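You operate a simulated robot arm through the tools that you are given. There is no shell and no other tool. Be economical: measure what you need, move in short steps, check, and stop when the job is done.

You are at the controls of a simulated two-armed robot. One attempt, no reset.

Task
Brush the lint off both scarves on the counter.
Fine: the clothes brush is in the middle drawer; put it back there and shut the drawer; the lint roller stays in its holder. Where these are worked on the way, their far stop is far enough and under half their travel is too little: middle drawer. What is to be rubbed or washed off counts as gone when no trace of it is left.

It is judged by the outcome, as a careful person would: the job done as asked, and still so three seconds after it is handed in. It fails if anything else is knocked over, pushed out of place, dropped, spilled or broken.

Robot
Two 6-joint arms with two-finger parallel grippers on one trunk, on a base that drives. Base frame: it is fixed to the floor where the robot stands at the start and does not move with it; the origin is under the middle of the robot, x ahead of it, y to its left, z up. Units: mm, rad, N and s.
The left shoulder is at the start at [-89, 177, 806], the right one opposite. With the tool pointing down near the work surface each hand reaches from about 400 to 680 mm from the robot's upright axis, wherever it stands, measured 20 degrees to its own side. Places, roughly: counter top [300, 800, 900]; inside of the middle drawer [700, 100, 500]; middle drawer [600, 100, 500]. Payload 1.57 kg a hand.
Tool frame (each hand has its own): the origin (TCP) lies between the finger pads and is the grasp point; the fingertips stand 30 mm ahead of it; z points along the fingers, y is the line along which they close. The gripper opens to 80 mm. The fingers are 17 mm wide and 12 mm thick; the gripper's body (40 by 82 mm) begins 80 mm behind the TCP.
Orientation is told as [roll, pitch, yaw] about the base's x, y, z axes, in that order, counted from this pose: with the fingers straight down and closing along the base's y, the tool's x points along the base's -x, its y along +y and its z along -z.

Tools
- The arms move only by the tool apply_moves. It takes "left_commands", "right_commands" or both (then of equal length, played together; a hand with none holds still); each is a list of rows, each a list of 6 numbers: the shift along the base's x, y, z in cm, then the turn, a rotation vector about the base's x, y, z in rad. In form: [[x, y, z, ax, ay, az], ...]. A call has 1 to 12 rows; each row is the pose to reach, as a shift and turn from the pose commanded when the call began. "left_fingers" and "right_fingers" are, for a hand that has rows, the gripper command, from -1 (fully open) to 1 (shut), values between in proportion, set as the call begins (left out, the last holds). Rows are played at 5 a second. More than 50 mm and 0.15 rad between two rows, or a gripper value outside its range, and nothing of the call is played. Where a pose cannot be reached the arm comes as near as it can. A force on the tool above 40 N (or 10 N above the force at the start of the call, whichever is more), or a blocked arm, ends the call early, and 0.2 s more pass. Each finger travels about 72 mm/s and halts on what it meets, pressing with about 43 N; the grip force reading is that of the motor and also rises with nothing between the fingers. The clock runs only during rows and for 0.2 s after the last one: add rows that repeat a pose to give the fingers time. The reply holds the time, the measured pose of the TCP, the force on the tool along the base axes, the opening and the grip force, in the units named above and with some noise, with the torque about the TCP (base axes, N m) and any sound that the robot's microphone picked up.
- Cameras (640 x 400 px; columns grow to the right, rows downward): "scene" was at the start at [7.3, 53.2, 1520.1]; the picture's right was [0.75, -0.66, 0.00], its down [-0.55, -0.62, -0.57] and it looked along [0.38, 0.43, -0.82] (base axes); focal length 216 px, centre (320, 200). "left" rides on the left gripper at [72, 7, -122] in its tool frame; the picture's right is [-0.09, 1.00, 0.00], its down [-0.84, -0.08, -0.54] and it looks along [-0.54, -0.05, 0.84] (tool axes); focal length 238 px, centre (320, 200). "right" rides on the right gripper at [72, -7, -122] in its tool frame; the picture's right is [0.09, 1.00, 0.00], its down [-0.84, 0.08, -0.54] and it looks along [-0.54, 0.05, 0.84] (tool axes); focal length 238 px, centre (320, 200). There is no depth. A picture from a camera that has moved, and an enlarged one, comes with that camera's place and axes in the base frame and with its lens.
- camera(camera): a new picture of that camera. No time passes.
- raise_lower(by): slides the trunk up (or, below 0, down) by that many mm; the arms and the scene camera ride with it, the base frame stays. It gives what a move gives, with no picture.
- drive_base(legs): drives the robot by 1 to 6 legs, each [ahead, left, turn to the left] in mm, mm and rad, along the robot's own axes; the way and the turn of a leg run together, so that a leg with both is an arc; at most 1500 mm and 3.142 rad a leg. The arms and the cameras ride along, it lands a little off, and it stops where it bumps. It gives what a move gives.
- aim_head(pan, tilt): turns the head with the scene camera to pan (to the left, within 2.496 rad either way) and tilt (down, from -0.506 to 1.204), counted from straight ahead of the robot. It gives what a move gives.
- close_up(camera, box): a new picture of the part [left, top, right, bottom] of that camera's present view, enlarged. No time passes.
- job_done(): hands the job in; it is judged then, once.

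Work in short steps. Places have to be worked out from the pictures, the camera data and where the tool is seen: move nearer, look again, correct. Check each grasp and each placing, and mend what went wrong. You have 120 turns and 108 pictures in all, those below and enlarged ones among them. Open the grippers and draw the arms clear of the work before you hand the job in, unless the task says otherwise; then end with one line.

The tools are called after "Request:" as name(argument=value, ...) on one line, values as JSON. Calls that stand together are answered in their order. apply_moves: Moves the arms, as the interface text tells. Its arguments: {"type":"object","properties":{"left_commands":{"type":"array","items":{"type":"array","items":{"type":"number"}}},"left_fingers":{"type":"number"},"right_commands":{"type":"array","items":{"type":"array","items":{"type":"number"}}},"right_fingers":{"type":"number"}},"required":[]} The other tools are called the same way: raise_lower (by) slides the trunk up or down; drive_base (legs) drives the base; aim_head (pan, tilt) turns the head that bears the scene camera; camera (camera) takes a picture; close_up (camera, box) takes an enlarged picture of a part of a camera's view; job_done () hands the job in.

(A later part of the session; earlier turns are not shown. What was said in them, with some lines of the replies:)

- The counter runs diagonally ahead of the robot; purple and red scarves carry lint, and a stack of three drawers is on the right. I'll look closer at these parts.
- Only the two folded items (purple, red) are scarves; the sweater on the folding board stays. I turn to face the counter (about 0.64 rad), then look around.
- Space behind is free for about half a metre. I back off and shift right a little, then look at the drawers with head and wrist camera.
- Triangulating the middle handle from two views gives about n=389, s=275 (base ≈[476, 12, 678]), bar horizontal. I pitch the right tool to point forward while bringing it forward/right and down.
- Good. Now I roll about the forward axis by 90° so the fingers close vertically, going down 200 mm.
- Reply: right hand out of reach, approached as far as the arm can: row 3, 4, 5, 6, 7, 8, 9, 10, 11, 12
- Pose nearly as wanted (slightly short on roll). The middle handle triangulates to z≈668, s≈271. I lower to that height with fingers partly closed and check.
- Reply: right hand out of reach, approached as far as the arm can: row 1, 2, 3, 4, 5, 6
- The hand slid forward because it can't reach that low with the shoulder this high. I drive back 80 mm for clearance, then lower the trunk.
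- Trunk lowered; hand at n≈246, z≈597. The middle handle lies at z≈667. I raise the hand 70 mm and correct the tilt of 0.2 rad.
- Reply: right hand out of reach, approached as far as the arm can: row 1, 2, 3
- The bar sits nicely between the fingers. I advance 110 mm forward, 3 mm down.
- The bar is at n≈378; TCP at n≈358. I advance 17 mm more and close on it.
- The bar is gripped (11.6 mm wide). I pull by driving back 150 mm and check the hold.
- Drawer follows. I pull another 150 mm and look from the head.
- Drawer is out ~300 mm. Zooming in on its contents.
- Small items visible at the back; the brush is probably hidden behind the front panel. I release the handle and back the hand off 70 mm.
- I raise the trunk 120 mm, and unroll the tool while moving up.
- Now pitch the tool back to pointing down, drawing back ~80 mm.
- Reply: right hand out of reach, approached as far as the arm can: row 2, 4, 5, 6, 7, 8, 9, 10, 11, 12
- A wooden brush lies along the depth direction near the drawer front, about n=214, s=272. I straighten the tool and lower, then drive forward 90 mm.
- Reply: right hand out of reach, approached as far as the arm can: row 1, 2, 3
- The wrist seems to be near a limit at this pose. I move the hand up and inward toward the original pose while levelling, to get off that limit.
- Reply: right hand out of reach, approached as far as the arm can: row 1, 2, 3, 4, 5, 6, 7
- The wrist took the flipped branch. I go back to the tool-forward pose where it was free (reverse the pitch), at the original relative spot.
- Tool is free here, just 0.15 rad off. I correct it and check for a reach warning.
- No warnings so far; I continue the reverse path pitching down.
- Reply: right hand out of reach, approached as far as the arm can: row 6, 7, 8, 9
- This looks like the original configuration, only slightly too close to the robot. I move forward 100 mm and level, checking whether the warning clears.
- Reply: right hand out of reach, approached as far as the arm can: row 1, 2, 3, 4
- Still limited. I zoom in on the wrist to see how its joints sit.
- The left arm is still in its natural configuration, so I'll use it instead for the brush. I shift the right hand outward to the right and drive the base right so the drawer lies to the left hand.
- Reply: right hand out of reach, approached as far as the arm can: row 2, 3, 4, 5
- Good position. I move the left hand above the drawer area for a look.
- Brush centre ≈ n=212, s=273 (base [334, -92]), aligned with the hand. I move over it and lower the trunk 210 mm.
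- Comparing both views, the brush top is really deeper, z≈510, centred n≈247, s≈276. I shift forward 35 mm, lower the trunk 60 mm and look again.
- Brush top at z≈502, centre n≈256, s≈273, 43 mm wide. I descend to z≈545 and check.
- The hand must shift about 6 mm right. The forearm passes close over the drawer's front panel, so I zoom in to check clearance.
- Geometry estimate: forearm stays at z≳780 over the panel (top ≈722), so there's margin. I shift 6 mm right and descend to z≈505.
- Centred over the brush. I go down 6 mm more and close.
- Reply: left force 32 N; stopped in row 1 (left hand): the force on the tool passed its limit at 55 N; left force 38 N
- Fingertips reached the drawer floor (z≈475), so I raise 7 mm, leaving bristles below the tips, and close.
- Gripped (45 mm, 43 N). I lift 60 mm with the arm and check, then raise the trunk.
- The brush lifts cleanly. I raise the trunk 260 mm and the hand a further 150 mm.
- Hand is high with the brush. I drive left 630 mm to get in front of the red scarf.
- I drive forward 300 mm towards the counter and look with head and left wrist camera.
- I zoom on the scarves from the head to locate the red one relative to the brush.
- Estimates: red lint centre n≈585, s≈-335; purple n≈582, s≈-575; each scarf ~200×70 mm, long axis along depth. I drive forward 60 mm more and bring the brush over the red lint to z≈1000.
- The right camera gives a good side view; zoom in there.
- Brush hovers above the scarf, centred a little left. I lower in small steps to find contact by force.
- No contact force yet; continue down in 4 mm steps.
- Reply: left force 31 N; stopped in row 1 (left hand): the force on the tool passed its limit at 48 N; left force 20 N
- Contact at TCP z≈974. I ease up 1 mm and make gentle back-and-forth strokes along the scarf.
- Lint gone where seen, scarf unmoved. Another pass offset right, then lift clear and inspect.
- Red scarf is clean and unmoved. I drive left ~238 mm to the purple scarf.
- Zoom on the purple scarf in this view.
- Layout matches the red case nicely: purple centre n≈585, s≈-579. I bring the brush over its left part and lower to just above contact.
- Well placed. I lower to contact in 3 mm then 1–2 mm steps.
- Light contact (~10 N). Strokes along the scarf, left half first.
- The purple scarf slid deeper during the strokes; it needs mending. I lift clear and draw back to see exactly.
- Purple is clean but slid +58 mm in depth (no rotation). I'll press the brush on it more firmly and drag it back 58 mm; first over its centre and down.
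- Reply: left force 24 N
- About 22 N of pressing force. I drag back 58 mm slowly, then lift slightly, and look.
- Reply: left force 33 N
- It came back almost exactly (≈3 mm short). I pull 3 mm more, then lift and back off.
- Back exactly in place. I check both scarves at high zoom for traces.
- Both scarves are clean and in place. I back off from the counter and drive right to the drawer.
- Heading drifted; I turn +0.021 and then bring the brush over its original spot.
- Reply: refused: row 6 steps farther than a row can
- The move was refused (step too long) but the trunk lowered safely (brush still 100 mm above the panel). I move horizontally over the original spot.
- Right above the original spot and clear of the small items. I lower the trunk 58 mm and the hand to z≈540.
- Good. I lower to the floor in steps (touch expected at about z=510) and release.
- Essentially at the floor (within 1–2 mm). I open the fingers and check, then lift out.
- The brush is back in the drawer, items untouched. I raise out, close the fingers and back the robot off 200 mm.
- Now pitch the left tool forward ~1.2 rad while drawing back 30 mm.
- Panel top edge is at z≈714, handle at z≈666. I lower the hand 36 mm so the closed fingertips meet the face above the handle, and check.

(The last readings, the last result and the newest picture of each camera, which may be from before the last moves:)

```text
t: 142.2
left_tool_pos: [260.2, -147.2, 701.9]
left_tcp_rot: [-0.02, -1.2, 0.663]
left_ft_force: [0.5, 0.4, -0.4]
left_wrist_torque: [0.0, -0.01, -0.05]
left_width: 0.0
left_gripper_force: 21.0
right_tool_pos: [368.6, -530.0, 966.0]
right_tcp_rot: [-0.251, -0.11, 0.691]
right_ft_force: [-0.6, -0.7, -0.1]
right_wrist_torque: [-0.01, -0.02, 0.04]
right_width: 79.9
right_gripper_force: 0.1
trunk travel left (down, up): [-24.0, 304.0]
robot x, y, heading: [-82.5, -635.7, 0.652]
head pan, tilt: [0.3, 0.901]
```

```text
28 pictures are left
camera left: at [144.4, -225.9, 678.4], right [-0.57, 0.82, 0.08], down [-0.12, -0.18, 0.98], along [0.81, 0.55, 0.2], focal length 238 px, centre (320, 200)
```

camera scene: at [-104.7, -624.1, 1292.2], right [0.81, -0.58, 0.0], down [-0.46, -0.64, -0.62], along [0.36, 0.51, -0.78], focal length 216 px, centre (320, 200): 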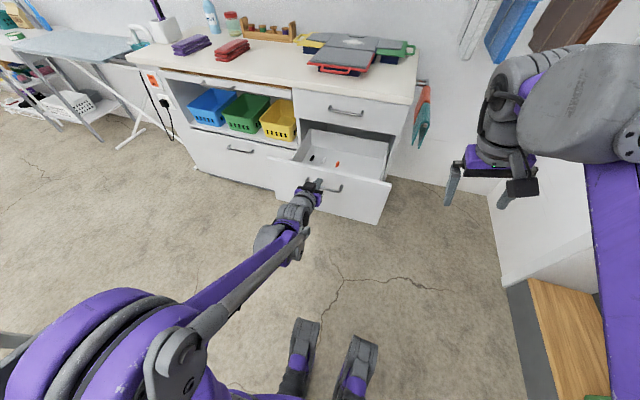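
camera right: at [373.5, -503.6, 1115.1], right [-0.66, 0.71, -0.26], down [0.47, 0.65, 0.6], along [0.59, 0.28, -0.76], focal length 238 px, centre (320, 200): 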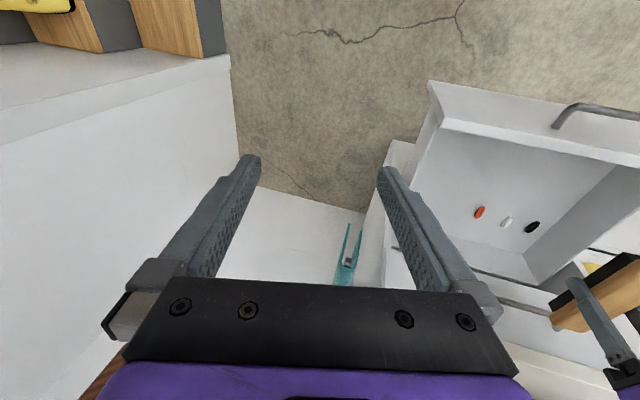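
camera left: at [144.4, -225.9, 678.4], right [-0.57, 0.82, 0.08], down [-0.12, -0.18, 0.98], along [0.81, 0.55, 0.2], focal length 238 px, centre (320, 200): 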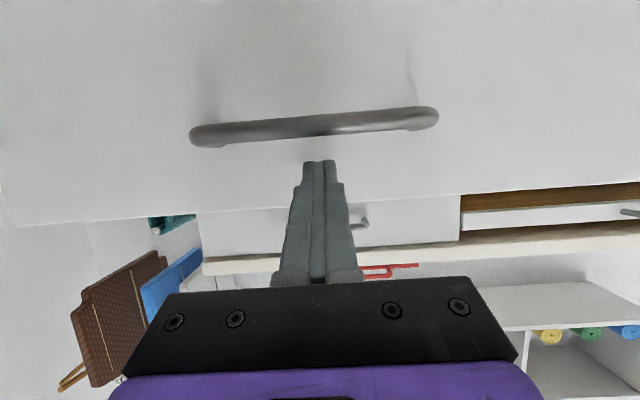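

Fingertips are on the face above the handle and the drawer has begun to move. I push on 150 mm.

Request:
drive_base(legs=[[150, 0, -0.005]])

Request:
camera(camera="left")

Request:
camera(camera="scene")

```text
t: 143.5
left_tool_pos: [380.3, -59.5, 702.5]
left_tcp_rot: [-0.018, -1.2, 0.657]
left_ft_force: [0.1, 0.0, -0.6]
left_wrist_torque: [-0.01, -0.02, 0.01]
left_width: 0.4
left_gripper_force: 21.1
right_tool_pos: [487.3, -442.0, 966.2]
right_tcp_rot: [-0.25, -0.112, 0.686]
right_ft_force: [-0.5, -0.5, 0.0]
right_wrist_torque: [0.0, 0.02, 0.0]
right_width: 79.6
right_gripper_force: 0.0
trunk travel left (down, up): [-24.0, 304.0]
robot x, y, heading: [38.4, -548.9, 0.644]
head pan, tilt: [0.3, 0.901]
```

```text
27 pictures are left
camera left: at [264.1, -137.9, 678.4], right [-0.57, 0.82, 0.08], down [-0.12, -0.18, 0.98], along [0.81, 0.55, 0.2], focal length 238 px, centre (320, 200)
```

left: 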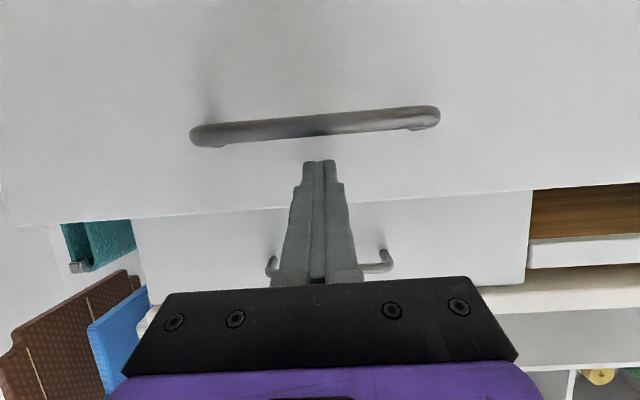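

```text
26 pictures are left
camera scene: at [86.4, -480.0, 1292.2], right [0.81, -0.59, 0.0], down [-0.46, -0.64, -0.62], along [0.36, 0.5, -0.78], focal length 216 px, centre (320, 200)
```

scene: 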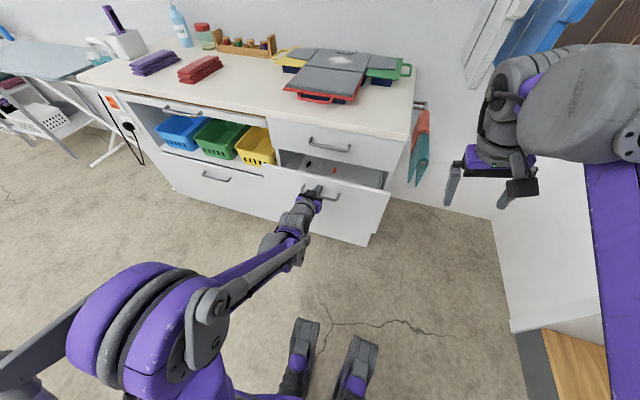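

About 113 mm remain. I drive 80 mm, then finish with the arm.

Request:
drive_base(legs=[[80, 0, 0]])

Request:
apply_moves(left_commands=[[0.8, 0.6, 0, 0, 0, 0], [1.6, 1.2, 0, 0, 0, 0], [2.0, 1.5, 0, 0, 0, 0], [2.0, 1.5, 0, 0, 0, 0]])

Request:
camera(camera="left")

```text
t: 144.6
left_tool_pos: [444.4, -11.1, 702.1]
left_tcp_rot: [-0.017, -1.2, 0.658]
left_ft_force: [-0.3, 0.0, -0.6]
left_wrist_torque: [-0.01, -0.01, 0.0]
left_width: 0.0
left_gripper_force: 21.4
right_tool_pos: [550.2, -395.3, 965.7]
right_tcp_rot: [-0.252, -0.111, 0.686]
right_ft_force: [-0.4, 0.9, 0.2]
right_wrist_torque: [-0.02, 0.01, -0.02]
right_width: 79.9
right_gripper_force: 0.0
trunk travel left (down, up): [-24.0, 304.0]
robot x, y, heading: [101.6, -496.8, 0.644]
head pan, tilt: [0.3, 0.901]
```

```text
t: 145.6
left_tool_pos: [465.0, 2.7, 702.1]
left_tcp_rot: [-0.02, -1.202, 0.66]
left_ft_force: [-0.1, -1.8, -0.7]
left_wrist_torque: [-0.1, -0.02, -0.04]
left_width: 0.2
left_gripper_force: 21.2
right_tool_pos: [550.6, -395.3, 966.4]
right_tcp_rot: [-0.251, -0.113, 0.687]
right_ft_force: [0.2, 0.1, 0.2]
right_wrist_torque: [0.03, 0.03, -0.01]
right_width: 79.9
right_gripper_force: 0.1
trunk travel left (down, up): [-24.0, 304.0]
robot x, y, heading: [100.4, -499.7, 0.646]
head pan, tilt: [0.3, 0.901]
```

```text
25 pictures are left
camera left: at [347.6, -75.7, 679.0], right [-0.57, 0.82, 0.08], down [-0.12, -0.18, 0.98], along [0.81, 0.55, 0.2], focal length 238 px, centre (320, 200)
```

left: 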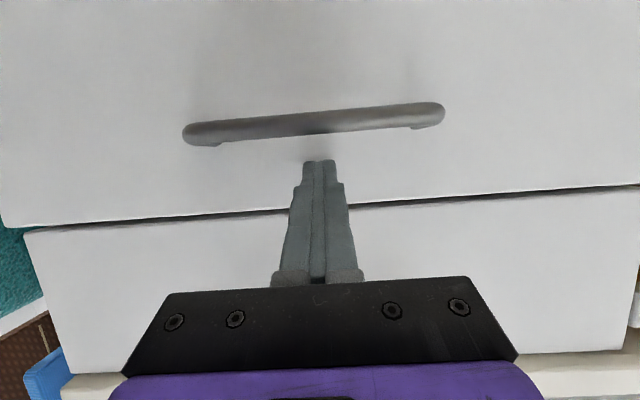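

Nearly shut (≈10 mm left). I push on gently until resistance.

Request:
apply_moves(left_commands=[[0.4, 0.3, 0, 0, 0, 0], [0.8, 0.6, 0, 0, 0, 0], [1.2, 0.9, 0, 0, 0, 0], [1.6, 1.2, 0, 0, 0, 0], [2.0, 1.5, 0, 0, 0, 0], [2.4, 1.8, 0, 0, 0, 0]])

Request:
camera(camera="left")

Request:
close_up(camera="scene", box=[210, 100, 450, 270])

```text
t: 146.4
left_tool_pos: [470.7, 8.6, 701.7]
left_tcp_rot: [-0.015, -1.197, 0.654]
left_ft_force: [-12.4, -10.9, 6.8]
left_wrist_torque: [0.1, -0.13, -0.03]
left_width: 0.0
left_gripper_force: 21.4
right_tool_pos: [547.8, -396.0, 966.1]
right_tcp_rot: [-0.252, -0.116, 0.687]
right_ft_force: [0.2, -0.3, -0.4]
right_wrist_torque: [-0.01, -0.03, -0.03]
right_width: 80.1
right_gripper_force: 0.1
trunk travel left (down, up): [-24.0, 304.0]
robot x, y, heading: [102.3, -500.6, 0.644]
head pan, tilt: [0.3, 0.901]
stopped in row 4 (left hand): the force on the tool passed its limit at 49 N (the readings are from after the stop); the commanded pose is now the measured one
```

```text
24 pictures are left
camera left: at [354.4, -70.6, 678.9], right [-0.57, 0.82, 0.08], down [-0.12, -0.18, 0.98], along [0.81, 0.55, 0.2], focal length 238 px, centre (320, 200)
```

left: 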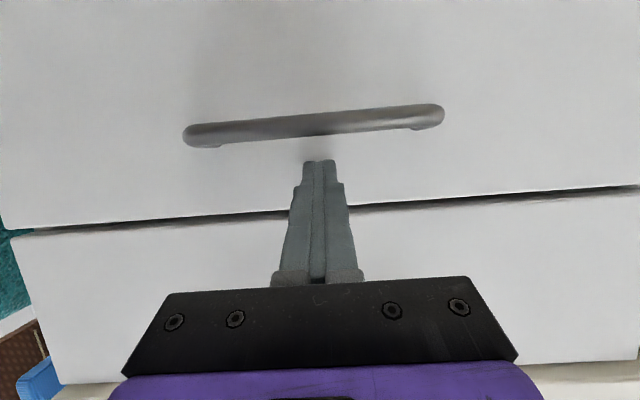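

```text
2.35 times, centred on (330, 185) of scene
camera zoom: at [147.4, -434.7, 1292.4], right [0.81, -0.59, 0.0], down [-0.46, -0.63, -0.62], along [0.36, 0.5, -0.78], focal length 508 px, centre (296, 235)
```

zoom: 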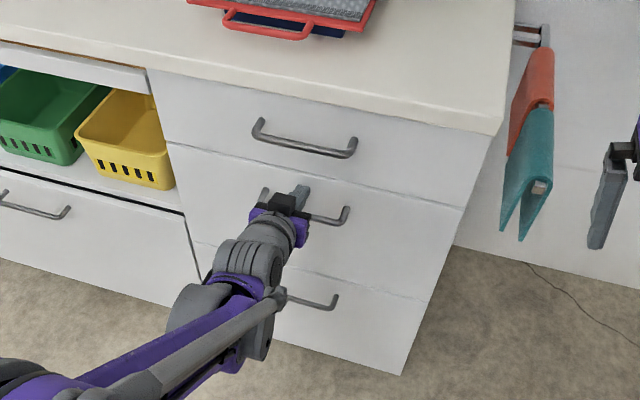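

Hard stop reached; the drawer is shut and flush. I back off, open the gripper and take a final overall look.

Request:
apply_moves(left_commands=[[-1.6, -1.2, 0, 0, 0, 0], [-4, -3, 0, 0, 0, 0], [-4, -3, 0, 0, 0, 0]])

Request:
drive_base(legs=[[-250, 0, 0]])

Request:
raise_lower(by=200)

Request:
apply_moves(left_commands=[[0, 0, 0.5, 0, 0, 0], [0, 0, 0.5, 0, 0, 0], [0, 0, 0.5, 0, 0, 0], [0, 0, 0.5, 0, 0, 0]], left_fingers=-1)

Request:
camera(camera="scene")

Request:
close_up(camera="scene", box=[100, 40, 420, 230])

```text
t: 147.2
left_tool_pos: [432.5, -21.0, 699.3]
left_tcp_rot: [-0.017, -1.194, 0.655]
left_ft_force: [-0.1, 0.3, -0.2]
left_wrist_torque: [-0.01, -0.02, -0.03]
left_width: 0.0
left_gripper_force: 21.1
right_tool_pos: [548.9, -395.8, 966.1]
right_tcp_rot: [-0.253, -0.114, 0.686]
right_ft_force: [0.7, -0.5, -0.4]
right_wrist_torque: [-0.03, 0.02, 0.01]
right_width: 79.9
right_gripper_force: 0.1
trunk travel left (down, up): [-24.0, 304.0]
robot x, y, heading: [96.8, -498.3, 0.645]
head pan, tilt: [0.3, 0.901]
```

```text
t: 149.0
left_tool_pos: [232.3, -172.1, 699.9]
left_tcp_rot: [-0.016, -1.195, 0.655]
left_ft_force: [-0.1, -0.2, 0.1]
left_wrist_torque: [0.02, 0.02, -0.01]
left_width: 0.0
left_gripper_force: 21.6
right_tool_pos: [348.3, -547.3, 967.5]
right_tcp_rot: [-0.252, -0.112, 0.688]
right_ft_force: [-0.4, 0.2, -0.1]
right_wrist_torque: [0.0, -0.01, 0.02]
right_width: 79.8
right_gripper_force: 0.1
trunk travel left (down, up): [-24.0, 304.0]
robot x, y, heading: [-101.4, -650.1, 0.645]
head pan, tilt: [0.3, 0.901]
```

```text
t: 151.2
left_tool_pos: [231.8, -172.7, 898.9]
left_tcp_rot: [-0.016, -1.195, 0.654]
left_ft_force: [0.0, 0.4, -0.3]
left_wrist_torque: [-0.01, -0.02, 0.0]
left_width: 0.0
left_gripper_force: 21.3
right_tool_pos: [349.7, -547.2, 1165.4]
right_tcp_rot: [-0.251, -0.115, 0.687]
right_ft_force: [0.3, 0.7, -0.1]
right_wrist_torque: [0.02, 0.05, -0.01]
right_width: 80.1
right_gripper_force: 0.0
trunk travel left (down, up): [-224.0, 104.0]
robot x, y, heading: [-100.1, -648.1, 0.642]
head pan, tilt: [0.3, 0.901]
```

```text
t: 152.2
left_tool_pos: [232.6, -172.6, 904.6]
left_tcp_rot: [-0.017, -1.193, 0.654]
left_ft_force: [0.0, 0.3, 0.3]
left_wrist_torque: [0.0, 0.0, 0.03]
left_width: 79.8
left_gripper_force: 0.0
right_tool_pos: [349.6, -545.8, 1165.8]
right_tcp_rot: [-0.251, -0.113, 0.688]
right_ft_force: [0.2, -0.3, 0.1]
right_wrist_torque: [0.01, 0.01, 0.01]
right_width: 80.2
right_gripper_force: 0.1
trunk travel left (down, up): [-224.0, 104.0]
robot x, y, heading: [-98.8, -650.7, 0.642]
head pan, tilt: [0.3, 0.901]
```

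```text
22 pictures are left
camera scene: at [-88.3, -611.4, 1498.6], right [0.81, -0.59, 0.0], down [-0.46, -0.64, -0.62], along [0.36, 0.5, -0.78], focal length 216 px, centre (320, 200)
```

scene: 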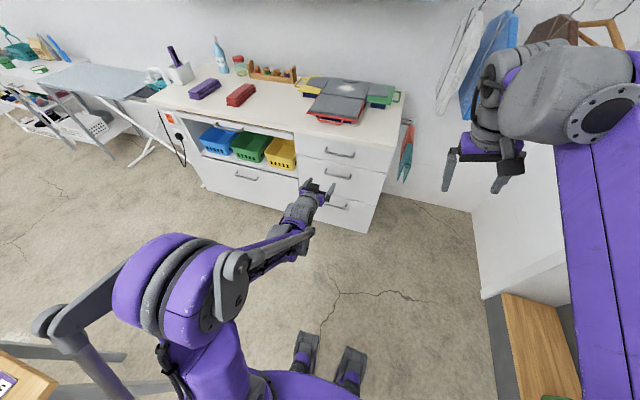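

```text
2.00 times, centred on (260, 135) of scene
camera zoom: at [-88.3, -611.4, 1498.6], right [0.81, -0.59, 0.0], down [-0.46, -0.64, -0.62], along [0.36, 0.5, -0.78], focal length 432 px, centre (440, 330)
```

zoom: 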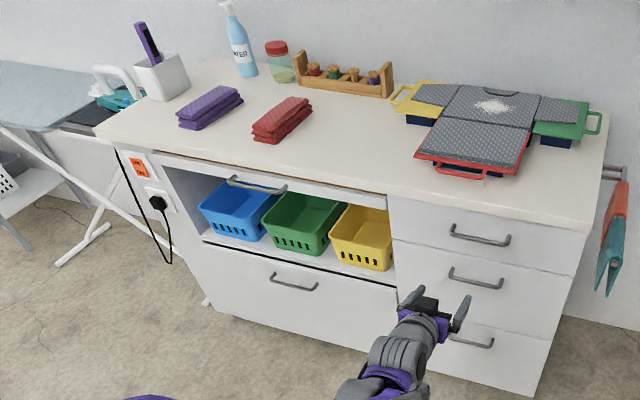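

Both scarves look clean and are in place, the drawer is shut with the brush inside, the roller is still in its holder, and the arms are clear. I hand the job in.

Request:
job_done()

```text
The job is handed in.
```

Both scarves are brushed clean and in place. The purple one slid about 58 mm while I was brushing, and I dragged it back to where it was. The brush is back in the middle drawer with the drawer shut, and the lint roller was not touched.
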